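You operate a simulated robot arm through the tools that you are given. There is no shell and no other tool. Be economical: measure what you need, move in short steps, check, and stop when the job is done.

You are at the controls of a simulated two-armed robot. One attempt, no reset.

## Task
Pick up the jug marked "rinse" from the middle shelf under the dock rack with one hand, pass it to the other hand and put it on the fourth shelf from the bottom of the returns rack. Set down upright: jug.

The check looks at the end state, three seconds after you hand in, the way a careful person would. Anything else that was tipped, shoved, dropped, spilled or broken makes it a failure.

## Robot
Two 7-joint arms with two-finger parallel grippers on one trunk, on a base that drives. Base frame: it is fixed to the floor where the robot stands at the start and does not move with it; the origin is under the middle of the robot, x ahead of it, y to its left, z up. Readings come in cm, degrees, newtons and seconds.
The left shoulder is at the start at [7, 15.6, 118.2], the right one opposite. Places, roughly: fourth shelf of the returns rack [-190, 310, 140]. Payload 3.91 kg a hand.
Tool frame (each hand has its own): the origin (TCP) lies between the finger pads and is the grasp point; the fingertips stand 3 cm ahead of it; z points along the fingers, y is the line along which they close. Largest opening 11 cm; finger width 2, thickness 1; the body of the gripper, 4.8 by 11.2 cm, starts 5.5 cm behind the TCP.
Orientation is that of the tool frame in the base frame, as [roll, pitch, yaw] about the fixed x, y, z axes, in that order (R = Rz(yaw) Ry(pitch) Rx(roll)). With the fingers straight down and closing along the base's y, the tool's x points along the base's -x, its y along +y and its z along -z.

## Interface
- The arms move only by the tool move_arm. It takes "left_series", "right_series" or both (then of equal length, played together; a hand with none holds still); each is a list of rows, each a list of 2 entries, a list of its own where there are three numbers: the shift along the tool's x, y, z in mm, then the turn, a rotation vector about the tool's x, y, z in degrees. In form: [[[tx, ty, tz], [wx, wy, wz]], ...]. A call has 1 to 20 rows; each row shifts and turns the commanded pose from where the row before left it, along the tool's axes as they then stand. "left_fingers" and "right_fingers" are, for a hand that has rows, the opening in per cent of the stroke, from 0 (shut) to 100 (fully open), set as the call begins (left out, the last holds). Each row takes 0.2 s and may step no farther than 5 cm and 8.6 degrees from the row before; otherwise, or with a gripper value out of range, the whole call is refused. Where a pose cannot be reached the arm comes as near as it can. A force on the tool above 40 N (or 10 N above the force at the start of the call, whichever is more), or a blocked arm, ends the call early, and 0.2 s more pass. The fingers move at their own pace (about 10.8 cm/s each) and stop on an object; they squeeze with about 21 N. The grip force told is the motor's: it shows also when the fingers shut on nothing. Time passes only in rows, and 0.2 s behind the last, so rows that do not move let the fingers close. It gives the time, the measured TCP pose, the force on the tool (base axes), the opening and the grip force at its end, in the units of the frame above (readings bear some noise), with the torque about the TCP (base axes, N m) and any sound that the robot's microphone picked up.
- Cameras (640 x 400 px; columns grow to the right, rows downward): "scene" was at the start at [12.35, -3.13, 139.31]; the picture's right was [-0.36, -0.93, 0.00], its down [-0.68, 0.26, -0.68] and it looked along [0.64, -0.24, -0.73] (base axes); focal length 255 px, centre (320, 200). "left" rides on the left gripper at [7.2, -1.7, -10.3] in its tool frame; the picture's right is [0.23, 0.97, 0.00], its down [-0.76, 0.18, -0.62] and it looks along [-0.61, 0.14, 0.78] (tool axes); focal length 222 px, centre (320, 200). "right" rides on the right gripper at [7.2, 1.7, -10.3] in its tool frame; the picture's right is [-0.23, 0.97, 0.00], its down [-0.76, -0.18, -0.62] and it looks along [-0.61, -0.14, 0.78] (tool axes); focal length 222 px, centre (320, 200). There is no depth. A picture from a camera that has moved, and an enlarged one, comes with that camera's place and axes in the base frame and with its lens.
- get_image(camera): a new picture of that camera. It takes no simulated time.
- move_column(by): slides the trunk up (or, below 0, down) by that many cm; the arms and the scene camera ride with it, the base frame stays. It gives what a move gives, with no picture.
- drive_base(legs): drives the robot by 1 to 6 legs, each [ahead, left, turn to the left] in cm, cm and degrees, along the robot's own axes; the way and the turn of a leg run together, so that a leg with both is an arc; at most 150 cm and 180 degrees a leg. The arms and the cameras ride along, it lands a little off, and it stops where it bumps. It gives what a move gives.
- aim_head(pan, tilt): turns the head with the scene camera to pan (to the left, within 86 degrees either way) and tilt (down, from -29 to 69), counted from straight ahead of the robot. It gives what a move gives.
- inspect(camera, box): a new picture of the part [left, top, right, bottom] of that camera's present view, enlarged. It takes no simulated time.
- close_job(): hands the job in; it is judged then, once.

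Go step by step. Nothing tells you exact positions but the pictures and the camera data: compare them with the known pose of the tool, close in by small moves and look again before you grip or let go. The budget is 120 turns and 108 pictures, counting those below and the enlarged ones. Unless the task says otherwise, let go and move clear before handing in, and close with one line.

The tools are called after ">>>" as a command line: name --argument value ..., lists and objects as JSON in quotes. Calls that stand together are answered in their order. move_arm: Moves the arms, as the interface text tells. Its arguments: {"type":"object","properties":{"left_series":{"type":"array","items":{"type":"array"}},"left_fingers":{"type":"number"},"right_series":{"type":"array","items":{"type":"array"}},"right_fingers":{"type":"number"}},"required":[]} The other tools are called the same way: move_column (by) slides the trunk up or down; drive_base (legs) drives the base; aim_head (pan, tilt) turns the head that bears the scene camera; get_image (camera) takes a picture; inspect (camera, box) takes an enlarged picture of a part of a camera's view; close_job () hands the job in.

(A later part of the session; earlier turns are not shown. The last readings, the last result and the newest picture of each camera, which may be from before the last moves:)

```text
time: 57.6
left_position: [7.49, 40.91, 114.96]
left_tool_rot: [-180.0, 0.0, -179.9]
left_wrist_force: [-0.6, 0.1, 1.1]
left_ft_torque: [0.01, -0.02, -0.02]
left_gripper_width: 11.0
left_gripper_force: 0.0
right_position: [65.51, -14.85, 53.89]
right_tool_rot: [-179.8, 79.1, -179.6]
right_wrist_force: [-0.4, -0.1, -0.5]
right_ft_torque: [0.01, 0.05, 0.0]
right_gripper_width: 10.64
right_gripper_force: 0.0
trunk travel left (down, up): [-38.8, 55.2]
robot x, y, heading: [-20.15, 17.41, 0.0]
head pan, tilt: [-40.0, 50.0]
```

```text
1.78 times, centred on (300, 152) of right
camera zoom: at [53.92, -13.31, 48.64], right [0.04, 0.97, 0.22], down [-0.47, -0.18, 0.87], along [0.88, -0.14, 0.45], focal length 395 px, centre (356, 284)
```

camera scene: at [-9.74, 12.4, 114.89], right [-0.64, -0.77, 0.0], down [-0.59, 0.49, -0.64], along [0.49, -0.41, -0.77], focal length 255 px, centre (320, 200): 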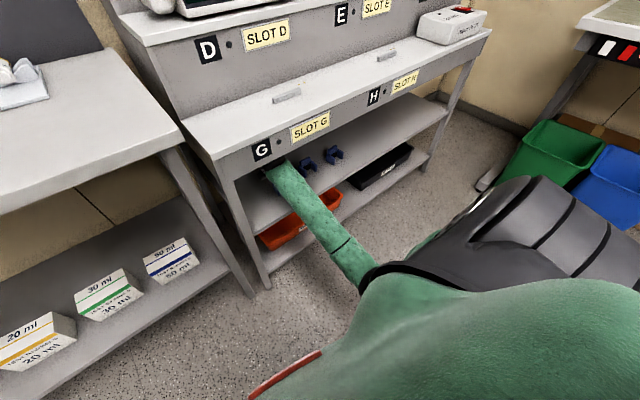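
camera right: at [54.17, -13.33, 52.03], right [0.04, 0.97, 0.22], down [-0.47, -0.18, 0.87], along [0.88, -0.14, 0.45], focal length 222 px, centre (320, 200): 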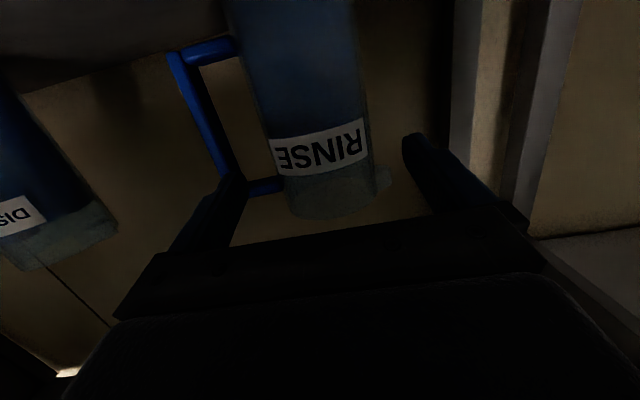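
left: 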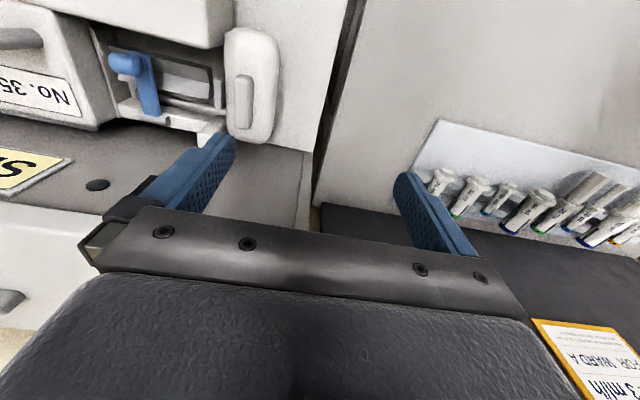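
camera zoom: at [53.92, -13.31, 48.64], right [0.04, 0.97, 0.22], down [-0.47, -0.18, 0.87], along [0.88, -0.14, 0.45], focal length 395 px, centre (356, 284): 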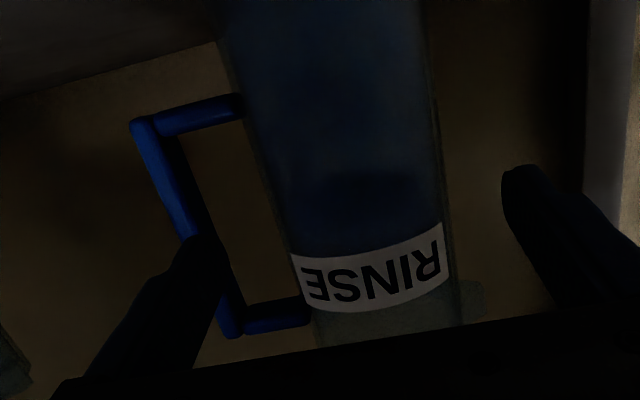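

By projection the finger will pass centrally in the loop, about 1.3 cm from bar and from body. I advance 6.3 cm to the grasp point, fingers still open.

>>> move_arm --right_series '[[[-3, 0, 12], [0, 0, 0]], [[-2, 0, 12], [0, 0, 0]], [[-2, 0, 12], [0, 0, 0]], [[-2, 0, 13], [0, 0, 0]], [[-3, 0, 13], [0, 0, 0]], [[0, 0, 0], [0, 0, 0]]]'

>>> inspect --camera "right" --box '[120, 40, 480, 265]'

```text
time: 59.0
left_position: [7.6, 40.8, 114.92]
left_tool_rot: [-180.0, 0.0, 179.9]
left_wrist_force: [0.9, 0.3, -0.1]
left_ft_torque: [-0.01, 0.02, 0.01]
left_gripper_width: 11.0
left_gripper_force: 0.0
right_position: [71.76, -15.15, 53.89]
right_tool_rot: [-179.8, 79.1, -179.7]
right_wrist_force: [0.0, -0.5, -0.8]
right_ft_torque: [-0.01, 0.0, -0.01]
right_gripper_width: 10.66
right_gripper_force: 0.0
trunk travel left (down, up): [-38.8, 55.2]
robot x, y, heading: [-20.49, 17.17, 0.1]
head pan, tilt: [-40.0, 50.0]
```

```text
1.78 times, centred on (300, 152) of right
camera zoom: at [60.24, -13.34, 48.64], right [0.04, 0.97, 0.22], down [-0.47, -0.18, 0.87], along [0.88, -0.14, 0.45], focal length 395 px, centre (356, 284)
```

zoom: 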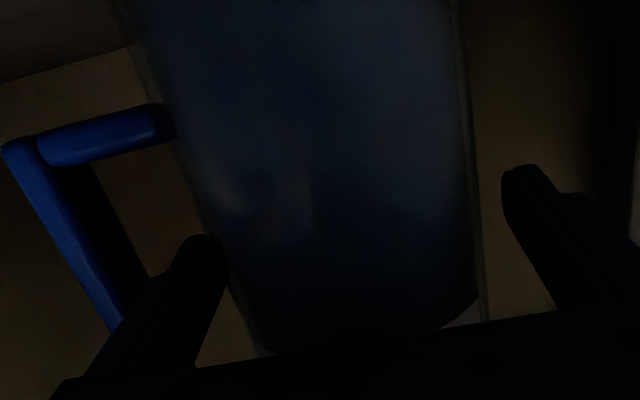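

Jug is centred between the fingers with one finger in the loop. I close the right hand.

>>> move_arm --right_series '[[[0, 0, 0], [0, 0, 0]], [[0, 0, 0], [0, 0, 0]], [[0, 0, 0], [0, 0, 0]], [[0, 0, 0], [0, 0, 0]]]' --right_fingers 0

>>> get_image --camera "right"

```text
time: 60.0
left_position: [7.55, 40.8, 114.96]
left_tool_rot: [180.0, -0.1, 179.9]
left_wrist_force: [-0.8, -0.6, 0.7]
left_ft_torque: [-0.01, -0.02, -0.01]
left_gripper_width: 11.01
left_gripper_force: 0.1
right_position: [71.78, -14.98, 53.84]
right_tool_rot: [-179.9, 79.0, -179.8]
right_wrist_force: [2.3, 1.2, -0.4]
right_ft_torque: [0.3, -0.05, 0.0]
right_gripper_width: 7.99
right_gripper_force: 20.6
trunk travel left (down, up): [-38.8, 55.2]
robot x, y, heading: [-20.58, 17.87, 0.2]
head pan, tilt: [-40.0, 50.0]
```

```text
76 pictures are left
camera right: at [60.23, -13.32, 48.63], right [0.04, 0.97, 0.22], down [-0.47, -0.18, 0.87], along [0.88, -0.14, 0.45], focal length 222 px, centre (320, 200)
```

right: 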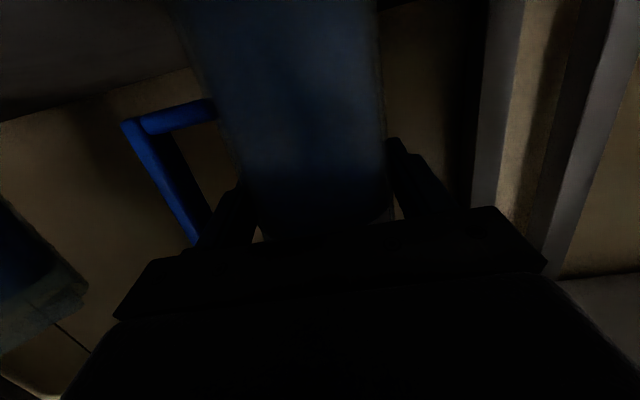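

Grip at 8.0 cm width, 20.6 N. I lift 2 cm and read the force.

>>> move_arm --right_series '[[[-5, 0, -1], [0, 0, 0]], [[-5, 0, -1], [0, 0, 0]], [[-5, 0, -1], [0, 0, 0]], [[-5, 0, -1], [0, 0, 0]], [[0, 0, 0], [0, 0, 0]]]'

>>> get_image --camera "right"

```text
time: 61.2
left_position: [7.53, 40.85, 114.99]
left_tool_rot: [180.0, -0.1, -180.0]
left_wrist_force: [-0.1, 0.3, 0.3]
left_ft_torque: [-0.02, 0.0, 0.02]
left_gripper_width: 11.0
left_gripper_force: 0.0
right_position: [71.79, -14.94, 55.9]
right_tool_rot: [-179.9, 79.0, -179.8]
right_wrist_force: [-0.7, -0.4, -6.7]
right_ft_torque: [0.14, -0.03, 0.01]
right_gripper_width: 7.96
right_gripper_force: 21.0
trunk travel left (down, up): [-38.8, 55.2]
robot x, y, heading: [-20.49, 17.74, -0.2]
head pan, tilt: [-40.0, 50.0]
```

```text
75 pictures are left
camera right: at [60.22, -13.36, 50.61], right [0.04, 0.97, 0.22], down [-0.47, -0.18, 0.87], along [0.88, -0.14, 0.45], focal length 222 px, centre (320, 200)
```

right: 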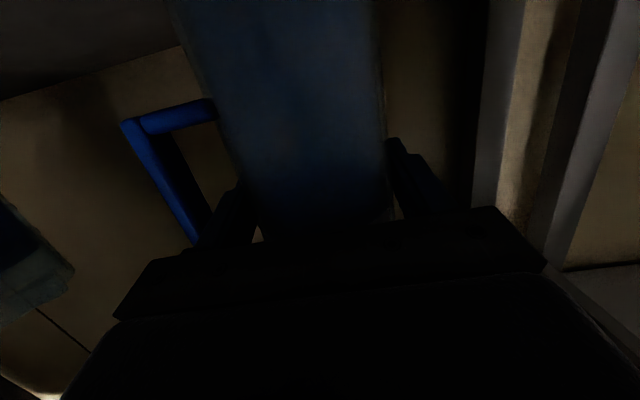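

Jug is off the shelf (~0.7 kg). To clear the clips I rise 3 cm and shift 4 cm left, then check.

>>> move_arm --right_series '[[[-3, 4, -0.6], [0, 0, 0]], [[-3, 4, -0.6], [0, 0, 0]], [[-3, 4, -0.6], [0, 0, 0]], [[-3, 4, -0.6], [0, 0, 0]], [[-3, 4, -0.6], [0, 0, 0]], [[-3, 4, -0.6], [0, 0, 0]], [[-3, 4, -0.6], [0, 0, 0]], [[-3, 4, -0.6], [0, 0, 0]], [[-3, 4, -0.6], [0, 0, 0]], [[-3, 4, -0.6], [0, 0, 0]], [[0, 0, 0], [0, 0, 0]]]'

>>> aim_head --pan -25 --tilt 45

>>> get_image --camera "scene"

>>> get_image --camera "right"

```text
time: 63.6
left_position: [7.51, 40.7, 114.87]
left_tool_rot: [180.0, -0.1, -180.0]
left_wrist_force: [-0.3, -0.4, 1.1]
left_ft_torque: [0.05, -0.02, 0.03]
left_gripper_width: 11.02
left_gripper_force: 0.1
right_position: [71.86, -10.88, 58.87]
right_tool_rot: [-179.8, 79.0, -179.7]
right_wrist_force: [-1.1, 0.4, -5.8]
right_ft_torque: [0.14, 0.04, 0.02]
right_gripper_width: 7.98
right_gripper_force: 21.5
trunk travel left (down, up): [-38.8, 55.2]
robot x, y, heading: [-20.95, 17.55, -0.0]
head pan, tilt: [-40.0, 50.0]
```

```text
time: 64.4
left_position: [7.47, 40.83, 114.82]
left_tool_rot: [179.9, -0.1, -180.0]
left_wrist_force: [0.3, -0.2, 0.4]
left_ft_torque: [-0.01, 0.02, -0.03]
left_gripper_width: 11.01
left_gripper_force: 0.1
right_position: [71.83, -11.04, 58.75]
right_tool_rot: [-179.9, 79.0, -179.7]
right_wrist_force: [-0.7, 0.6, -5.4]
right_ft_torque: [0.14, 0.0, -0.05]
right_gripper_width: 7.97
right_gripper_force: 21.4
trunk travel left (down, up): [-38.8, 55.2]
robot x, y, heading: [-20.5, 17.85, -0.0]
head pan, tilt: [-25.0, 45.0]
```

```text
74 pictures are left
camera scene: at [-8.21, 13.9, 115.57], right [-0.42, -0.91, 0.0], down [-0.64, 0.3, -0.71], along [0.64, -0.3, -0.71], focal length 255 px, centre (320, 200)
```

scene: 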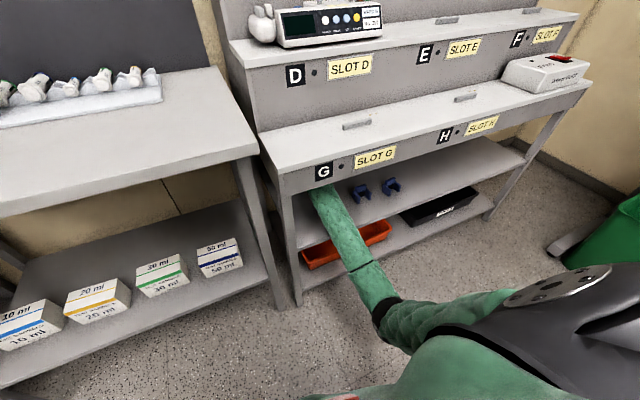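

```text
73 pictures are left
camera right: at [60.19, -9.39, 53.69], right [0.04, 0.97, 0.22], down [-0.47, -0.18, 0.87], along [0.88, -0.14, 0.45], focal length 222 px, centre (320, 200)
```

right: 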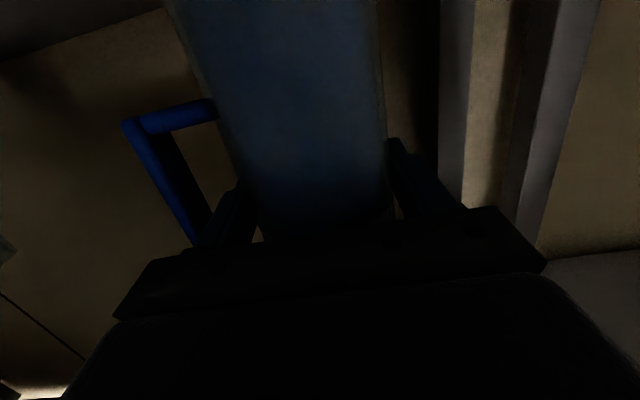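

Clear so far. I back straight out.

>>> drive_base --legs '[[-15, 0, 0], [-15, 0, 0], [-20, 0, 0]]'

>>> get_image --camera "scene"

```text
time: 67.9
left_position: [-42.85, 40.85, 114.9]
left_tool_rot: [180.0, 0.0, -179.9]
left_wrist_force: [-1.8, 0.0, -0.7]
left_ft_torque: [0.04, -0.03, -0.01]
left_gripper_width: 11.02
left_gripper_force: 0.0
right_position: [21.4, -10.97, 59.01]
right_tool_rot: [-179.9, 79.2, -179.7]
right_wrist_force: [-0.5, -0.2, -6.8]
right_ft_torque: [0.14, 0.06, 0.02]
right_gripper_width: 7.98
right_gripper_force: 21.1
trunk travel left (down, up): [-38.8, 55.2]
robot x, y, heading: [-70.72, 17.36, 0.0]
head pan, tilt: [-25.0, 45.0]
```

```text
72 pictures are left
camera scene: at [-58.52, 13.89, 115.59], right [-0.42, -0.91, 0.0], down [-0.64, 0.3, -0.71], along [0.64, -0.3, -0.71], focal length 255 px, centre (320, 200)
```

scene: 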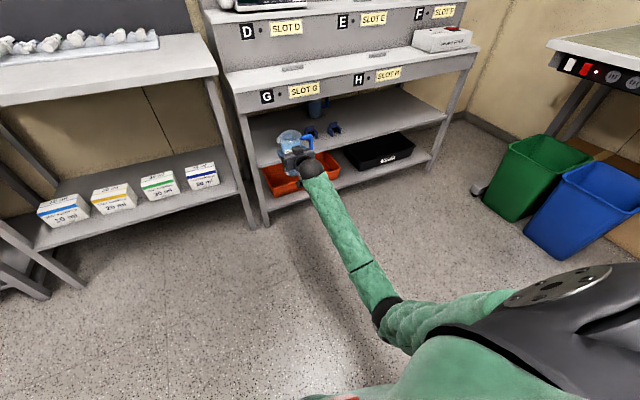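

The jug is out, held level. I back away further, raise the trunk, and bring the right hand nearer the centre for the handover.

>>> drive_base --legs '[[-40, 0, 0]]'

>>> move_column --by 25

>>> move_arm --right_series '[[[2.6, 7.5, -13.7], [0, 0, 0]], [[2.6, 7.5, -13.7], [0, 0, 0]], [[2.6, 7.5, -13.7], [0, 0, 0]], [[2.6, 7.5, -13.7], [0, 0, 0]], [[2.6, 7.5, -13.7], [0, 0, 0]], [[2.6, 7.5, -13.7], [0, 0, 0]], [[2.6, 7.5, -13.7], [0, 0, 0]], [[2.6, 7.5, -13.7], [0, 0, 0]], [[2.6, 7.5, -13.7], [0, 0, 0]], [[2.6, 7.5, -13.7], [0, 0, 0]], [[2.6, 7.5, -13.7], [0, 0, 0]], [[2.6, 7.5, -13.7], [0, 0, 0]], [[2.6, 7.5, -13.7], [0, 0, 0]], [[2.6, 7.5, -13.7], [0, 0, 0]], [[2.6, 7.5, -13.7], [0, 0, 0]], [[2.6, 7.5, -13.7], [0, 0, 0]], [[2.6, 7.5, -13.7], [0, 0, 0]], [[2.6, 7.5, -13.7], [0, 0, 0]], [[2.6, 7.5, -13.7], [0, 0, 0]], [[2.6, 7.5, -13.7], [0, 0, 0]]]'

>>> aim_head --pan 0 --tilt 40

>>> get_image --camera "scene"

```text
time: 70.4
left_position: [-82.65, 40.94, 115.06]
left_tool_rot: [180.0, 0.0, -179.8]
left_wrist_force: [0.7, 0.8, -0.7]
left_ft_torque: [0.0, -0.05, 0.01]
left_gripper_width: 11.01
left_gripper_force: 0.1
right_position: [-18.33, -10.82, 58.9]
right_tool_rot: [-179.9, 79.1, -179.7]
right_wrist_force: [0.7, 1.0, -7.1]
right_ft_torque: [0.08, 0.04, 0.0]
right_gripper_width: 7.95
right_gripper_force: 21.1
trunk travel left (down, up): [-38.8, 55.2]
robot x, y, heading: [-110.65, 17.68, 0.3]
head pan, tilt: [-25.0, 45.0]
```

```text
time: 73.0
left_position: [-82.63, 40.85, 139.9]
left_tool_rot: [-179.9, -0.1, -179.8]
left_wrist_force: [0.0, -0.3, -0.6]
left_ft_torque: [0.02, 0.0, -0.01]
left_gripper_width: 11.01
left_gripper_force: 0.1
right_position: [-18.28, -10.75, 83.8]
right_tool_rot: [-180.0, 78.9, -179.6]
right_wrist_force: [-1.0, 0.2, -7.3]
right_ft_torque: [0.12, -0.05, 0.01]
right_gripper_width: 7.97
right_gripper_force: 21.2
trunk travel left (down, up): [-63.8, 30.2]
robot x, y, heading: [-110.82, 17.85, 0.4]
head pan, tilt: [-25.0, 45.0]
```

```text
time: 77.2
left_position: [-82.68, 40.71, 139.98]
left_tool_rot: [-180.0, 0.1, -179.8]
left_wrist_force: [-0.6, -0.2, 0.1]
left_ft_torque: [-0.04, -0.01, 0.01]
left_gripper_width: 11.04
left_gripper_force: 0.1
right_position: [-46.15, 4.18, 83.99]
right_tool_rot: [-179.8, 79.1, -179.4]
right_wrist_force: [-0.3, 0.7, -6.4]
right_ft_torque: [0.11, 0.05, -0.01]
right_gripper_width: 7.98
right_gripper_force: 21.3
trunk travel left (down, up): [-63.8, 30.2]
robot x, y, heading: [-110.56, 17.55, 0.3]
head pan, tilt: [-25.0, 45.0]
```

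```text
time: 78.1
left_position: [-82.68, 40.88, 139.9]
left_tool_rot: [179.9, 0.0, -179.8]
left_wrist_force: [0.1, 0.0, -0.8]
left_ft_torque: [-0.02, 0.01, -0.02]
left_gripper_width: 11.0
left_gripper_force: 0.1
right_position: [-46.11, 4.07, 83.89]
right_tool_rot: [-179.8, 79.1, -179.5]
right_wrist_force: [-0.3, -0.2, -7.5]
right_ft_torque: [0.1, -0.01, 0.0]
right_gripper_width: 7.97
right_gripper_force: 21.6
trunk travel left (down, up): [-63.8, 30.2]
robot x, y, heading: [-110.79, 17.56, 0.3]
head pan, tilt: [0.0, 40.0]
```

```text
71 pictures are left
camera scene: at [-97.17, 17.28, 141.3], right [0.0, -1.0, 0.0], down [-0.64, 0.0, -0.77], along [0.77, 0.0, -0.64], focal length 255 px, centre (320, 200)
```

scene: 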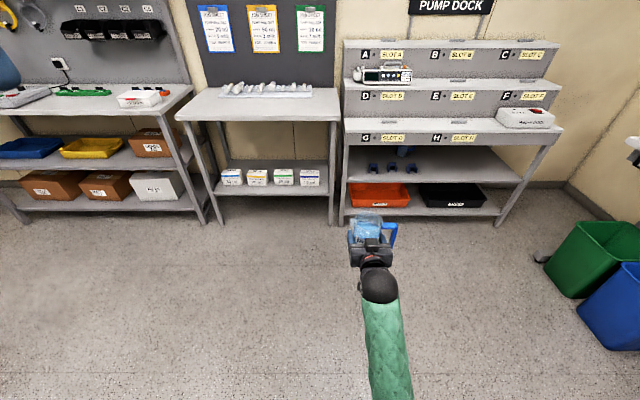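

All clips still stand in place and the jug is upright in the right hand. Now I bring the left hand down and forward, out to the left, still pointing down.

>>> move_arm --left_series '[[[-15, 10, 30], [0, 0, 0]], [[-15, 10, 30], [0, 0, 0]], [[-15, 10, 30], [0, 0, 0]], [[-15, 10, 30], [0, 0, 0]], [[-15, 10, 30], [0, 0, 0]], [[-15, 10, 30], [0, 0, 0]], [[-15, 10, 30], [0, 0, 0]], [[-15, 10, 30], [0, 0, 0]], [[-15, 10, 30], [0, 0, 0]], [[-15, 10, 30], [0, 0, 0]], [[-15, 10, 30], [0, 0, 0]], [[-15, 10, 30], [0, 0, 0]], [[-15, 10, 30], [0, 0, 0]], [[-15, 10, 30], [0, 0, 0]], [[-15, 10, 30], [0, 0, 0]]]'

>>> aim_head --pan 25 --tilt 45

>>> get_image --camera "scene"

```text
time: 81.3
left_position: [-58.4, 56.28, 96.21]
left_tool_rot: [180.0, -0.1, -179.7]
left_wrist_force: [0.2, 0.3, 0.1]
left_ft_torque: [-0.01, 0.02, -0.02]
left_gripper_width: 10.99
left_gripper_force: 0.2
left hand out of reach, approached as far as the arm can: row 4, 5, 6
right_position: [-46.16, 4.25, 83.98]
right_tool_rot: [-179.7, 79.0, -179.3]
right_wrist_force: [-0.3, 0.5, -5.4]
right_ft_torque: [0.1, 0.01, 0.0]
right_gripper_width: 7.94
right_gripper_force: 21.1
trunk travel left (down, up): [-63.8, 30.2]
robot x, y, heading: [-110.64, 17.99, 0.4]
head pan, tilt: [0.0, 40.0]
```

```text
time: 82.2
left_position: [-58.51, 56.24, 96.38]
left_tool_rot: [179.9, 0.1, -179.9]
left_wrist_force: [-0.5, -0.2, 0.9]
left_ft_torque: [0.01, -0.05, 0.0]
left_gripper_width: 10.97
left_gripper_force: 0.0
right_position: [-46.16, 4.07, 84.02]
right_tool_rot: [-179.8, 79.0, -179.4]
right_wrist_force: [-0.5, -1.4, -6.5]
right_ft_torque: [0.15, 0.03, 0.01]
right_gripper_width: 7.96
right_gripper_force: 19.9
trunk travel left (down, up): [-63.8, 30.2]
robot x, y, heading: [-110.59, 17.86, 0.1]
head pan, tilt: [25.0, 45.0]
```

```text
70 pictures are left
camera scene: at [-98.3, 20.73, 140.57], right [0.43, -0.9, 0.0], down [-0.64, -0.3, -0.71], along [0.64, 0.3, -0.71], focal length 255 px, centre (320, 200)
```

scene: 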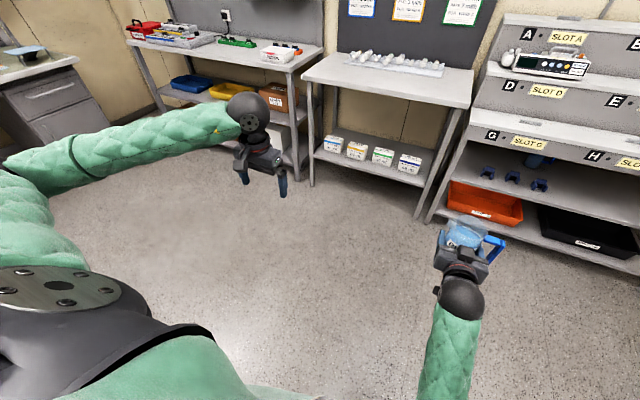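

Left elbow is out to the left, good. I turn the left hand's yaw by −90° first, then tip it to point right toward the jug side.

>>> move_arm --left_series '[[[0, 0, 0], [0, 0, 8.2]], [[0, 0, 0], [0, 0, 8.2]], [[0, 0, 0], [0, 0, 8.2]], [[0, 0, 0], [0, 0, 8.2]], [[0, 0, 0], [0, 0, 8.2]], [[0, 0, 0], [0, 0, 8.2]], [[0, 0, 0], [0, 0, 8.2]], [[0, 0, 0], [0, 0, 8.2]], [[0, 0, 0], [0, 0, 8.2]], [[0, 0, 0], [0, 0, 8.2]], [[0, 0, 0], [0, 0, 8]], [[0, 0, 0], [0, 0, 0]]]'

>>> move_arm --left_series '[[[0, 0, 0], [0, -8, 0]], [[0, 0, 0], [0, -8, 0]], [[0, 0, 0], [0, -8, 0]], [[0, 0, 0], [0, -8, 0]], [[0, 0, 0], [0, -8, 0]], [[0, 0, 0], [0, -8, 0]], [[0, 0, 0], [0, -8, 0]], [[0, 0, 0], [0, -8, 0]], [[0, 0, 0], [0, -8, 0]], [[0, 0, 0], [0, -8, 0]], [[0, 0, 0], [0, -8, 0]], [[0, 0, 0], [0, 0, 0]]]'

>>> get_image --camera "scene"

```text
time: 84.8
left_position: [-58.28, 55.95, 96.49]
left_tool_rot: [179.8, -0.1, 134.5]
left_wrist_force: [-0.3, -0.2, -0.1]
left_ft_torque: [-0.01, 0.04, 0.0]
left_gripper_width: 11.01
left_gripper_force: 0.2
left hand out of reach, approached as far as the arm can: row 6, 7, 8, 9, 10, 11
right_position: [-46.1, 4.12, 83.97]
right_tool_rot: [-179.8, 79.1, -179.5]
right_wrist_force: [0.3, 0.9, -6.5]
right_ft_torque: [0.12, 0.0, 0.02]
right_gripper_width: 7.98
right_gripper_force: 21.4
trunk travel left (down, up): [-63.8, 30.2]
robot x, y, heading: [-110.6, 17.58, 0.1]
head pan, tilt: [25.0, 45.0]
```

```text
time: 87.4
left_position: [-58.06, 52.1, 95.91]
left_tool_rot: [179.0, 23.1, 131.4]
left_wrist_force: [0.4, -0.2, -0.5]
left_ft_torque: [-0.02, 0.02, -0.01]
left_gripper_width: 10.99
left_gripper_force: 0.0
left hand out of reach, approached as far as the arm can: row 1, 2, 3, 4, 5, 6, 7, 8, 9, 10, 11
right_position: [-46.14, 4.12, 84.04]
right_tool_rot: [-179.9, 78.9, -179.6]
right_wrist_force: [0.2, 0.5, -7.2]
right_ft_torque: [0.09, -0.03, 0.03]
right_gripper_width: 7.96
right_gripper_force: 21.1
trunk travel left (down, up): [-63.8, 30.2]
robot x, y, heading: [-110.57, 17.58, 0.6]
head pan, tilt: [25.0, 45.0]
```

```text
69 pictures are left
camera scene: at [-98.28, 20.7, 140.57], right [0.43, -0.9, 0.0], down [-0.64, -0.3, -0.71], along [0.64, 0.3, -0.71], focal length 255 px, centre (320, 200)
```

scene: 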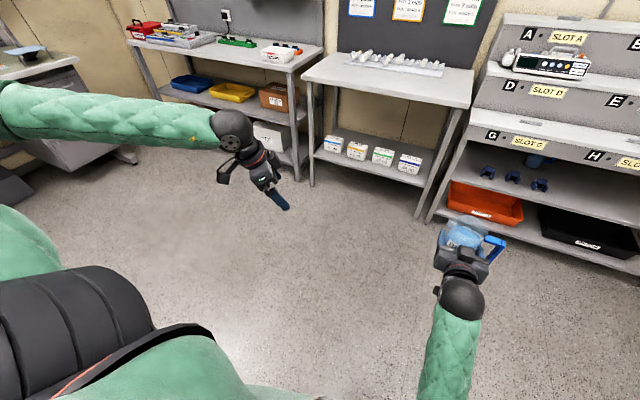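

The wrist runs into its limit this way round; I undo and turn the other way, which brings the camera on top — the better choice for setting down anyway.

>>> move_arm --left_series '[[[0, 0, 0], [0, 8, 0]], [[0, 0, 0], [0, 8, 0]], [[0, 0, 0], [0, 8, 0]], [[0, 0, 0], [0, 8, 0]], [[0, 0, 0], [0, 8, 0]], [[0, 0, 0], [0, 8, 0]], [[0, 0, 0], [0, 8, 0]], [[0, 0, 0], [0, 8, 0]], [[0, 0, 0], [0, 8, 0]], [[0, 0, 0], [0, 8, 0]], [[0, 0, 0], [0, 8, 0]], [[0, 0, 0], [0, 0, -8.2]], [[0, 0, 0], [0, 0, -8.2]], [[0, 0, 0], [0, 0, -8.2]], [[0, 0, 0], [0, 0, -8.2]], [[0, 0, 0], [0, 0, -8.2]], [[0, 0, 0], [0, 0, -8.2]], [[0, 0, 0], [0, 0, -8.2]], [[0, 0, 0], [0, 0, -8.2]], [[0, 0, 0], [0, 0, -8.2]]]'

>>> move_arm --left_series '[[[0, 0, 0], [0, 0, -8.2]], [[0, 0, 0], [0, 0, -8.2]], [[0, 0, 0], [0, 0, -8.2]], [[0, 0, 0], [0, 0, -8.2]], [[0, 0, 0], [0, 0, -8.2]], [[0, 0, 0], [0, 0, -8.2]], [[0, 0, 0], [0, 0, -8.2]], [[0, 0, 0], [0, 0, -8.2]], [[0, 0, 0], [0, 0, -8.2]], [[0, 0, 0], [0, 0, -8.2]], [[0, 0, 0], [0, 0, -8.2]], [[0, 0, 0], [0, 0, -8.2]], [[0, 0, 0], [0, 0, 0]]]'

>>> get_image --camera "scene"

```text
time: 91.6
left_position: [-58.09, 52.28, 95.99]
left_tool_rot: [115.7, -13.6, -145.1]
left_wrist_force: [-1.0, 0.8, 0.6]
left_ft_torque: [0.02, -0.01, -0.03]
left_gripper_width: 10.98
left_gripper_force: 0.0
right_position: [-46.09, 4.1, 83.9]
right_tool_rot: [-179.7, 79.0, -179.5]
right_wrist_force: [0.3, 0.2, -6.9]
right_ft_torque: [0.14, -0.01, -0.01]
right_gripper_width: 7.98
right_gripper_force: 20.8
trunk travel left (down, up): [-63.8, 30.2]
robot x, y, heading: [-110.47, 17.9, 0.0]
head pan, tilt: [25.0, 45.0]
```

```text
time: 94.4
left_position: [-57.99, 52.09, 95.98]
left_tool_rot: [165.9, 64.1, -64.2]
left_wrist_force: [0.5, -0.5, 0.3]
left_ft_torque: [0.04, 0.01, -0.01]
left_gripper_width: 11.0
left_gripper_force: 0.1
right_position: [-46.1, 4.08, 83.87]
right_tool_rot: [-179.8, 79.0, -179.5]
right_wrist_force: [0.3, 0.5, -5.8]
right_ft_torque: [0.15, -0.02, -0.01]
right_gripper_width: 7.98
right_gripper_force: 21.6
trunk travel left (down, up): [-63.8, 30.2]
robot x, y, heading: [-110.76, 17.73, 0.1]
head pan, tilt: [25.0, 45.0]
```

```text
68 pictures are left
camera scene: at [-98.29, 20.72, 140.57], right [0.43, -0.9, 0.0], down [-0.64, -0.3, -0.71], along [0.64, 0.3, -0.71], focal length 255 px, centre (320, 200)
```

scene: 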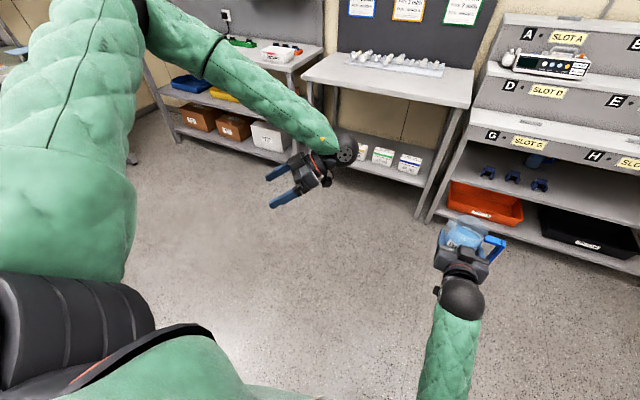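

The hand now sits at an odd angle; I rotate it directly to pointing-down with the camera side toward the right, then look.

>>> move_arm --left_series '[[[0, 0, 0], [2.98, 6.68, 3.43]], [[0, 0, 0], [2.98, 6.68, 3.43]], [[0, 0, 0], [2.98, 6.68, 3.43]], [[0, 0, 0], [2.98, 6.68, 3.43]], [[0, 0, 0], [2.98, 6.68, 3.43]], [[0, 0, 0], [2.98, 6.68, 3.43]], [[0, 0, 0], [2.98, 6.68, 3.43]], [[0, 0, 0], [2.98, 6.68, 3.43]], [[0, 0, 0], [2.98, 6.68, 3.43]], [[0, 0, 0], [0, 0, 0]]]'

>>> get_image --camera "scene"

```text
time: 96.6
left_position: [-58.02, 52.21, 95.83]
left_tool_rot: [179.9, -0.2, -90.1]
left_wrist_force: [-1.0, -0.4, 0.8]
left_ft_torque: [0.03, 0.03, 0.01]
left_gripper_width: 11.01
left_gripper_force: 0.0
right_position: [-46.1, 4.08, 83.87]
right_tool_rot: [-179.9, 79.0, -179.6]
right_wrist_force: [0.5, -0.3, -7.2]
right_ft_torque: [0.09, 0.02, 0.0]
right_gripper_width: 7.95
right_gripper_force: 20.8
trunk travel left (down, up): [-63.8, 30.2]
robot x, y, heading: [-110.69, 17.7, -0.0]
head pan, tilt: [25.0, 45.0]
```

```text
67 pictures are left
camera scene: at [-98.25, 20.68, 140.57], right [0.43, -0.9, 0.0], down [-0.64, -0.3, -0.71], along [0.64, 0.3, -0.71], focal length 255 px, centre (320, 200)
```

scene: 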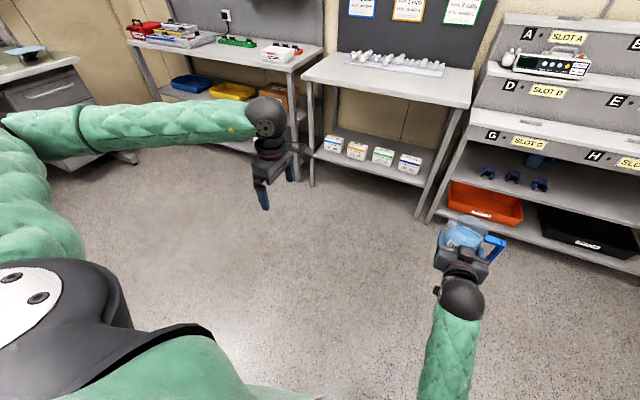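

Good, elbow out left and pointing down. Now tip it to point right (−y), camera on top.

>>> move_arm --left_series '[[[0, 0, 0], [0, 8.2, 0]], [[0, 0, 0], [0, 8.2, 0]], [[0, 0, 0], [0, 8.2, 0]], [[0, 0, 0], [0, 8.2, 0]], [[0, 0, 0], [0, 8.2, 0]], [[0, 0, 0], [0, 8.2, 0]], [[0, 0, 0], [0, 8.2, 0]], [[0, 0, 0], [0, 8.2, 0]], [[0, 0, 0], [0, 8.2, 0]], [[0, 0, 0], [0, 8.2, 0]], [[0, 0, 0], [0, 8, 0]], [[0, 0, 0], [0, 0, 0]]]'

>>> get_image --camera "scene"

>>> get_image --camera "left"

```text
time: 99.2
left_position: [-58.17, 52.22, 96.01]
left_tool_rot: [27.8, -89.8, 62.1]
left_wrist_force: [-0.2, -0.7, 0.2]
left_ft_torque: [0.01, 0.01, -0.02]
left_gripper_width: 11.0
left_gripper_force: 0.1
right_position: [-46.05, 4.17, 83.99]
right_tool_rot: [180.0, 79.0, -179.6]
right_wrist_force: [0.2, 0.4, -6.6]
right_ft_torque: [0.16, -0.02, 0.0]
right_gripper_width: 7.95
right_gripper_force: 21.0
trunk travel left (down, up): [-63.8, 30.2]
robot x, y, heading: [-110.68, 17.39, 0.2]
head pan, tilt: [25.0, 45.0]
```

```text
66 pictures are left
camera scene: at [-98.33, 20.7, 140.58], right [0.43, -0.9, 0.0], down [-0.64, -0.3, -0.71], along [0.64, 0.3, -0.71], focal length 255 px, centre (320, 200)
```

scene: 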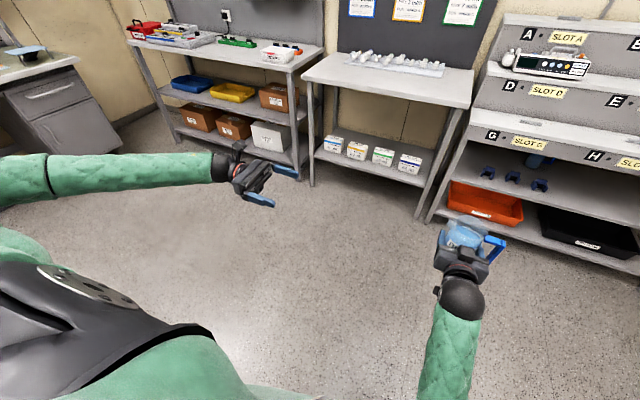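

```text
65 pictures are left
camera left: at [-56.34, 62.54, 103.19], right [-0.97, 0.0, 0.23], down [-0.18, 0.62, -0.76], along [-0.14, -0.78, -0.61], focal length 222 px, centre (320, 200)
```

left: 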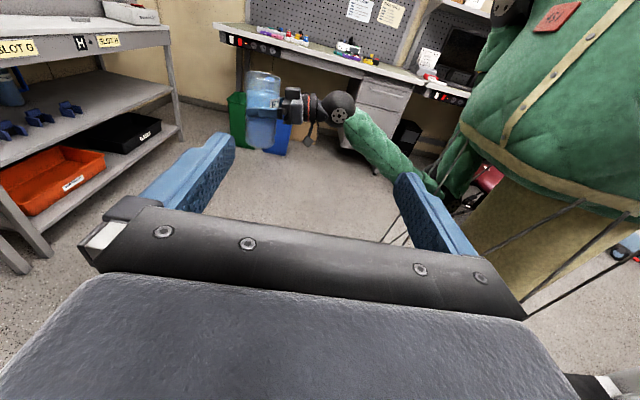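

I have a clear view of the jug from the left hand. I zoom in to check its uprightness and free space for the lower grip.

>>> inspect --camera "left" --box '[210, 50, 370, 170]'

```text
3.33 times, centred on (290, 110) of left
camera zoom: at [-56.34, 62.54, 103.19], right [-0.97, 0.0, 0.23], down [-0.18, 0.62, -0.76], along [-0.14, -0.78, -0.61], focal length 740 px, centre (420, 500)
```

zoom: 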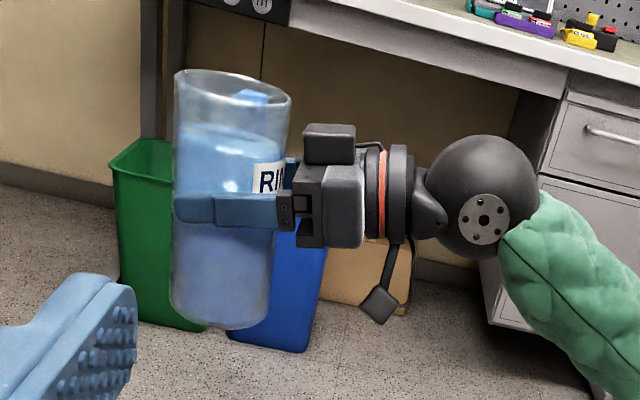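

Jug upright, about two-thirds full; there's free body height below the right finger. I bring the left hand in line, low on the jug, stopping 16 cm short.

>>> move_arm --left_series '[[[-15, -10.1, 26], [0, 0, 0]], [[-15, -10.1, 26], [0, 0, 0]], [[-15, -10.1, 26], [0, 0, 0]], [[-15, -10.1, 26], [0, 0, 0]], [[-15, -10.1, 26], [0, 0, 0]], [[-15, -10.1, 26], [0, 0, 0]], [[-15, -10.1, 26], [0, 0, 0]], [[-15, -10.1, 26], [0, 0, 0]], [[-15, -10.1, 26], [0, 0, 0]], [[-15, -10.1, 26], [0, 0, 0]], [[-15, -10.1, 26], [0, 0, 0]], [[-15, -10.1, 26], [0, 0, 0]], [[0, 0, 0], [0, 0, 0]]]'

>>> get_image --camera "left"

>>> aim_head --pan 5 --tilt 50

>>> get_image --camera "scene"

```text
time: 102.0
left_position: [-46.04, 20.98, 78.07]
left_tool_rot: [61.9, -89.9, 28.0]
left_wrist_force: [0.4, 0.3, -0.6]
left_ft_torque: [0.03, 0.0, 0.01]
left_gripper_width: 11.01
left_gripper_force: 0.1
right_position: [-46.1, 4.06, 83.91]
right_tool_rot: [-179.8, 79.1, -179.6]
right_wrist_force: [0.2, 0.1, -6.7]
right_ft_torque: [0.11, -0.01, 0.0]
right_gripper_width: 7.97
right_gripper_force: 21.3
trunk travel left (down, up): [-63.8, 30.2]
robot x, y, heading: [-110.53, 17.51, 0.2]
head pan, tilt: [25.0, 45.0]
```

```text
63 pictures are left
camera left: at [-44.27, 31.29, 85.21], right [-0.97, 0.0, 0.23], down [-0.18, 0.62, -0.76], along [-0.14, -0.78, -0.61], focal length 222 px, centre (320, 200)
```

left: 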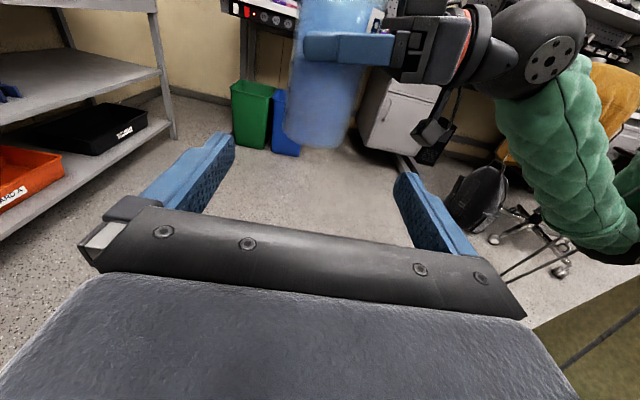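

```text
time: 102.8
left_position: [-45.99, 20.88, 77.9]
left_tool_rot: [68.1, -89.9, 21.8]
left_wrist_force: [0.1, -0.2, -0.2]
left_ft_torque: [-0.02, 0.0, 0.01]
left_gripper_width: 11.01
left_gripper_force: 0.1
right_position: [-46.11, 3.97, 83.98]
right_tool_rot: [-179.7, 79.0, -179.4]
right_wrist_force: [0.8, -0.4, -6.3]
right_ft_torque: [0.12, 0.01, 0.02]
right_gripper_width: 7.95
right_gripper_force: 21.6
trunk travel left (down, up): [-63.8, 30.2]
robot x, y, heading: [-110.58, 17.21, 0.0]
head pan, tilt: [5.0, 50.0]
```

```text
62 pictures are left
camera scene: at [-97.99, 17.96, 139.88], right [0.09, -1.0, 0.0], down [-0.76, -0.07, -0.64], along [0.64, 0.06, -0.77], focal length 255 px, centre (320, 200)
```

scene: 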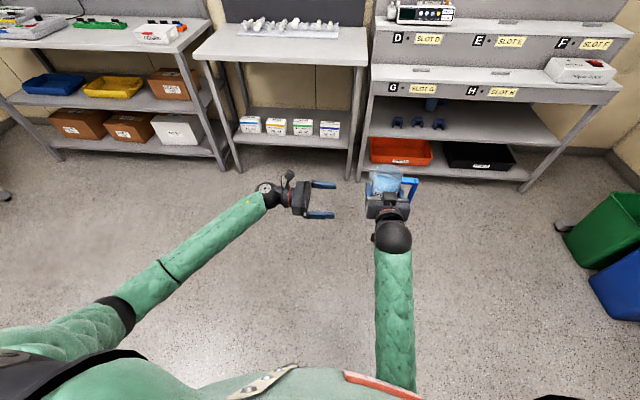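

Aligned: jug centre x≈−46.3, its base ≈74.2. I advance most of the way at z≈78.4 and check.

>>> move_arm --left_series '[[[2, 1, 18], [0, 0, 0]], [[2, 1, 18], [0, 0, 0]], [[0, 0, 18], [0, 0, 0]], [[0, 0, 18], [0, 0, 0]], [[0, 0, 18], [0, 0, 0]], [[0, 0, 0], [0, 0, 0]]]'

>>> get_image --camera "left"

>>> inspect --camera "scene" --box '[240, 130, 480, 280]'

```text
time: 104.2
left_position: [-46.16, 11.95, 78.33]
left_tool_rot: [69.1, -89.9, 20.7]
left_wrist_force: [-0.9, 0.3, 0.1]
left_ft_torque: [-0.01, 0.0, 0.02]
left_gripper_width: 10.99
left_gripper_force: 0.0
right_position: [-46.24, 4.1, 83.96]
right_tool_rot: [-179.9, 78.9, -179.5]
right_wrist_force: [0.0, -0.2, -6.2]
right_ft_torque: [0.14, 0.04, 0.01]
right_gripper_width: 7.97
right_gripper_force: 20.8
trunk travel left (down, up): [-63.8, 30.2]
robot x, y, heading: [-110.47, 17.62, 0.1]
head pan, tilt: [5.0, 50.0]
```

```text
61 pictures are left
camera left: at [-44.48, 22.29, 85.58], right [-0.97, 0.0, 0.23], down [-0.18, 0.62, -0.76], along [-0.14, -0.78, -0.61], focal length 222 px, centre (320, 200)
```

left: 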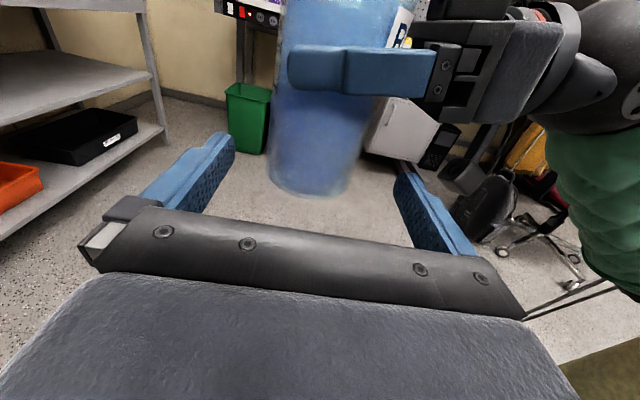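

```text
2.67 times, centred on (360, 205) of scene
camera zoom: at [-98.0, 17.97, 139.88], right [0.09, -1.0, 0.0], down [-0.76, -0.07, -0.64], along [0.64, 0.06, -0.77], focal length 679 px, centre (213, 187)
```

zoom: 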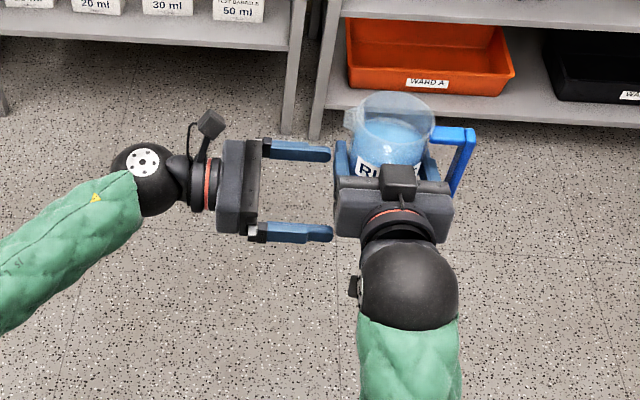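

Clear of the right gripper by over 2 cm. I advance to the jug's axis.

>>> move_arm --left_series '[[[0, 0, 13], [0, 0, 0]], [[0, 0, 13], [0, 0, 0]], [[0, 0, 13], [0, 0, 0]], [[0, 0, 13], [0, 0, 0]], [[0, 0, 13], [0, 0, 0]], [[0, 0, 13], [0, 0, 0]], [[0, 0, 0], [0, 0, 0]]]'

>>> get_image --camera "left"

```text
time: 105.8
left_position: [-46.13, 4.16, 78.23]
left_tool_rot: [72.8, -89.8, 17.1]
left_wrist_force: [-0.6, -0.1, 0.1]
left_ft_torque: [0.02, -0.02, -0.02]
left_gripper_width: 11.0
left_gripper_force: 0.1
right_position: [-46.08, 4.14, 83.98]
right_tool_rot: [-179.7, 78.9, -179.5]
right_wrist_force: [0.3, 0.2, -6.7]
right_ft_torque: [0.09, 0.0, 0.04]
right_gripper_width: 7.96
right_gripper_force: 20.9
trunk travel left (down, up): [-63.8, 30.2]
robot x, y, heading: [-110.6, 17.47, 0.4]
head pan, tilt: [5.0, 50.0]
```

```text
59 pictures are left
camera left: at [-44.45, 14.48, 85.53], right [-0.97, 0.0, 0.23], down [-0.18, 0.62, -0.76], along [-0.14, -0.78, -0.61], focal length 222 px, centre (320, 200)
```

left: 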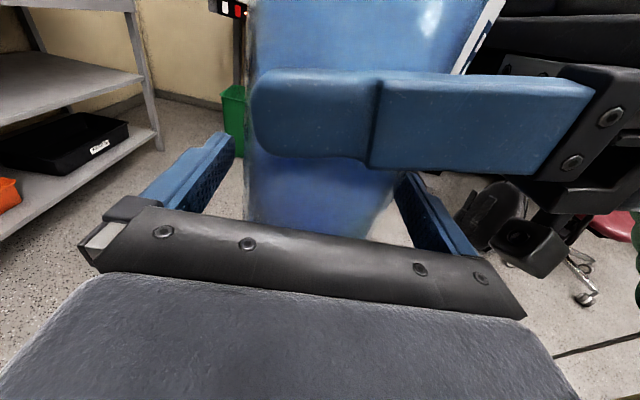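

The jug sits between the left fingers. I close the left hand while the right holds.

>>> move_arm --left_series '[[[0, 0, 0], [0, 0, 0]], [[0, 0, 0], [0, 0, 0]], [[0, 0, 0], [0, 0, 0]], [[0, 0, 0], [0, 0, 0]]]' --left_fingers 0

>>> get_image --camera "left"

```text
time: 106.8
left_position: [-46.11, 4.24, 78.28]
left_tool_rot: [85.3, -89.9, 4.6]
left_wrist_force: [17.2, -2.0, 0.1]
left_ft_torque: [-0.22, 0.83, -0.09]
left_gripper_width: 7.59
left_gripper_force: 20.6
right_position: [-46.18, 4.16, 83.94]
right_tool_rot: [-179.9, 79.1, -179.6]
right_wrist_force: [-16.8, 2.2, -1.3]
right_ft_torque: [0.5, 0.18, 0.05]
right_gripper_width: 7.99
right_gripper_force: 21.3
trunk travel left (down, up): [-63.8, 30.2]
robot x, y, heading: [-110.81, 17.49, 0.2]
head pan, tilt: [5.0, 50.0]
```

```text
58 pictures are left
camera left: at [-44.42, 14.51, 85.51], right [-0.97, 0.0, 0.23], down [-0.18, 0.62, -0.76], along [-0.14, -0.78, -0.61], focal length 222 px, centre (320, 200)
```

left: 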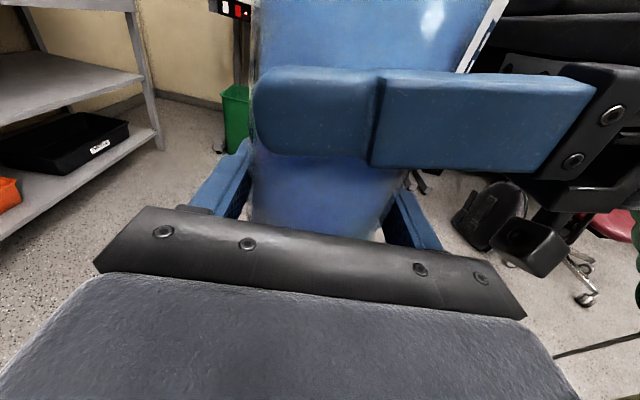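

Both hold, but they push against each other by ~17 N along x. I ease the left hand toward +x to relax it.

>>> move_arm --left_series '[[[0, -1.5, 0], [0, 0, 0]], [[0, 0, 0], [0, 0, 0]]]'

```text
time: 107.4
left_position: [-46.13, 4.29, 78.24]
left_tool_rot: [79.1, -90.0, 10.7]
left_wrist_force: [-1.6, 3.9, 0.5]
left_ft_torque: [-0.47, 0.28, 0.12]
left_gripper_width: 7.63
left_gripper_force: 20.7
right_position: [-46.14, 4.05, 84.03]
right_tool_rot: [-179.7, 79.1, -179.4]
right_wrist_force: [0.8, -3.6, -3.2]
right_ft_torque: [0.32, -0.34, -0.09]
right_gripper_width: 7.97
right_gripper_force: 21.1
trunk travel left (down, up): [-63.8, 30.2]
robot x, y, heading: [-110.65, 17.83, 0.4]
head pan, tilt: [5.0, 50.0]
```

Relaxed. I open the right hand (to 10.4 cm) and check the left carries the weight.

>>> move_arm --right_series '[[[0, 0, 0], [0, 0, 0]], [[0, 0, 0], [0, 0, 0]], [[0, 0, 0], [0, 0, 0]]]' --right_fingers 92

>>> get_image --camera "right"

>>> get_image --camera "left"

```text
time: 108.2
left_position: [-46.06, 4.19, 78.29]
left_tool_rot: [77.2, -89.8, 12.9]
left_wrist_force: [0.8, 0.1, -0.7]
left_ft_torque: [0.09, 0.02, -0.02]
left_gripper_width: 7.61
left_gripper_force: 21.1
right_position: [-46.1, 4.19, 83.92]
right_tool_rot: [-179.9, 78.9, -179.5]
right_wrist_force: [-0.1, 0.6, -0.9]
right_ft_torque: [0.03, -0.01, -0.02]
right_gripper_width: 10.1
right_gripper_force: 0.0
trunk travel left (down, up): [-63.8, 30.2]
robot x, y, heading: [-110.48, 17.73, 0.2]
head pan, tilt: [5.0, 50.0]
```

```text
57 pictures are left
camera right: at [-57.69, 5.67, 78.78], right [0.04, 0.97, 0.22], down [-0.47, -0.18, 0.87], along [0.88, -0.14, 0.45], focal length 222 px, centre (320, 200)
```

right: 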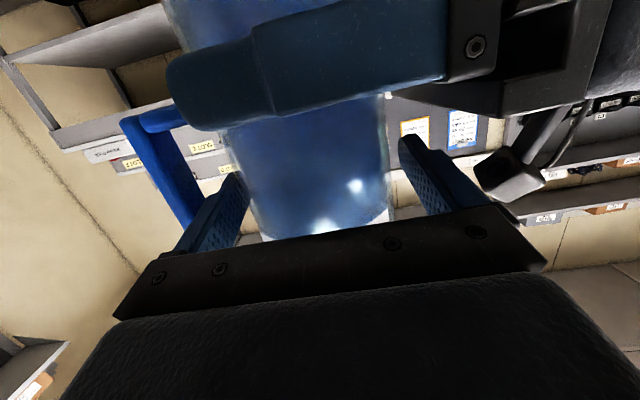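

```text
56 pictures are left
camera left: at [-44.31, 14.49, 85.52], right [-0.97, 0.0, 0.23], down [-0.18, 0.62, -0.76], along [-0.14, -0.78, -0.61], focal length 222 px, centre (320, 200)
```

left: 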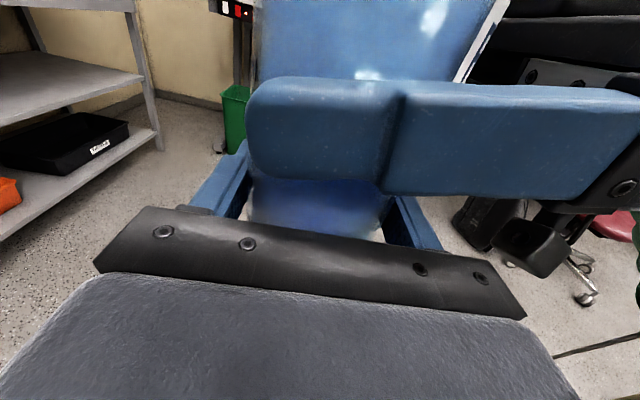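

Weight doesn't yet show on the left. I wait a moment and read again.

>>> move_arm --left_series '[[[0, 0, 0], [0, 0, 0]], [[0, 0, 0], [0, 0, 0]]]'

>>> get_image --camera "left"

```text
time: 108.8
left_position: [-46.08, 4.13, 78.39]
left_tool_rot: [77.2, -89.9, 12.7]
left_wrist_force: [0.0, -0.4, 0.1]
left_ft_torque: [0.15, -0.02, -0.03]
left_gripper_width: 7.6
left_gripper_force: 21.1
right_position: [-46.15, 4.08, 83.96]
right_tool_rot: [-179.8, 79.0, -179.6]
right_wrist_force: [-0.8, -0.6, -0.7]
right_ft_torque: [-0.02, 0.01, 0.01]
right_gripper_width: 10.12
right_gripper_force: 0.1
trunk travel left (down, up): [-63.8, 30.2]
robot x, y, heading: [-110.46, 17.52, 0.1]
head pan, tilt: [5.0, 50.0]
```

```text
55 pictures are left
camera left: at [-44.3, 14.5, 85.52], right [-0.97, 0.0, 0.23], down [-0.18, 0.62, -0.76], along [-0.14, -0.78, -0.61], focal length 222 px, centre (320, 200)
```

left: 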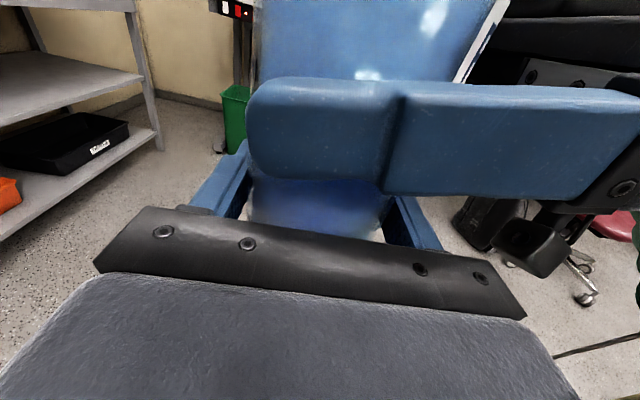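

The jug stays put and upright, held by the left. I withdraw the right hand straight back.

>>> move_arm --right_series '[[[2, 0, -10], [0, 0, 0]], [[2, 0, -10], [0, 0, 0]], [[2, 0, -10], [0, 0, 0]], [[2, 0, -10], [0, 0, 0]], [[2, 0, -10], [0, 0, 0]], [[2, 0, -10], [0, 0, 0]], [[2, 0, -10], [0, 0, 0]], [[2, 0, -10], [0, 0, 0]], [[2, 0, -10], [0, 0, 0]], [[2, 0, -10], [0, 0, 0]], [[2, 0, -10], [0, 0, 0]], [[2, 0, -10], [0, 0, 0]], [[0, 0, 0], [0, 0, 0]]]'

>>> get_image --camera "scene"

>>> get_image --camera "right"

```text
time: 110.7
left_position: [-45.8, 4.02, 78.61]
left_tool_rot: [8.0, -89.4, 81.8]
left_wrist_force: [-1.6, -1.8, 15.1]
left_ft_torque: [-0.63, 0.16, 0.25]
left_gripper_width: 7.59
left_gripper_force: 20.9
right_position: [-48.79, 3.86, 90.89]
right_tool_rot: [-172.5, 86.9, -172.2]
right_wrist_force: [0.7, 1.8, -19.4]
right_ft_torque: [0.97, 0.45, -0.17]
right_gripper_width: 10.08
right_gripper_force: 0.1
trunk travel left (down, up): [-63.8, 30.2]
robot x, y, heading: [-110.54, 17.38, 0.1]
head pan, tilt: [5.0, 50.0]
stopped in row 9 (right hand): the force on the tool passed its limit at 46 N (the readings are from after the stop); the commanded pose is now the measured one
```

```text
54 pictures are left
camera scene: at [-97.34, 17.98, 139.8], right [0.09, -1.0, 0.0], down [-0.77, -0.07, -0.64], along [0.64, 0.06, -0.77], focal length 255 px, centre (320, 200)
```

scene: 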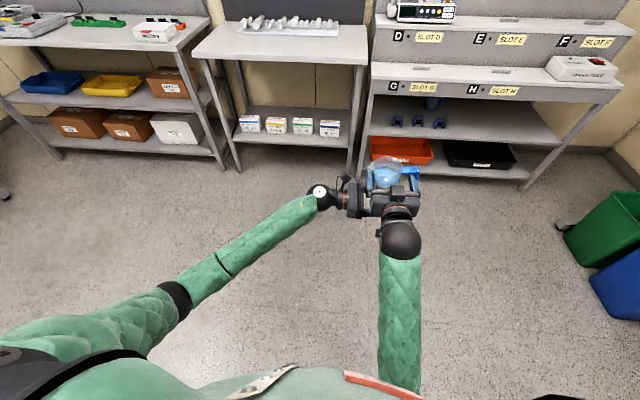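

```text
53 pictures are left
camera right: at [-59.64, 5.44, 84.25], right [0.01, 0.98, 0.22], down [-0.58, -0.18, 0.8], along [0.81, -0.13, 0.56], focal length 222 px, centre (320, 200)
```

right: 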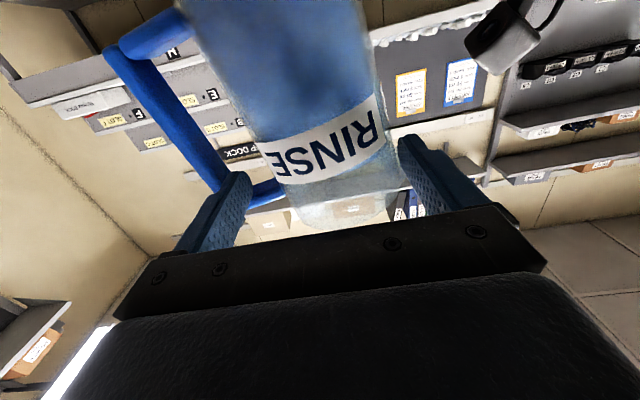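

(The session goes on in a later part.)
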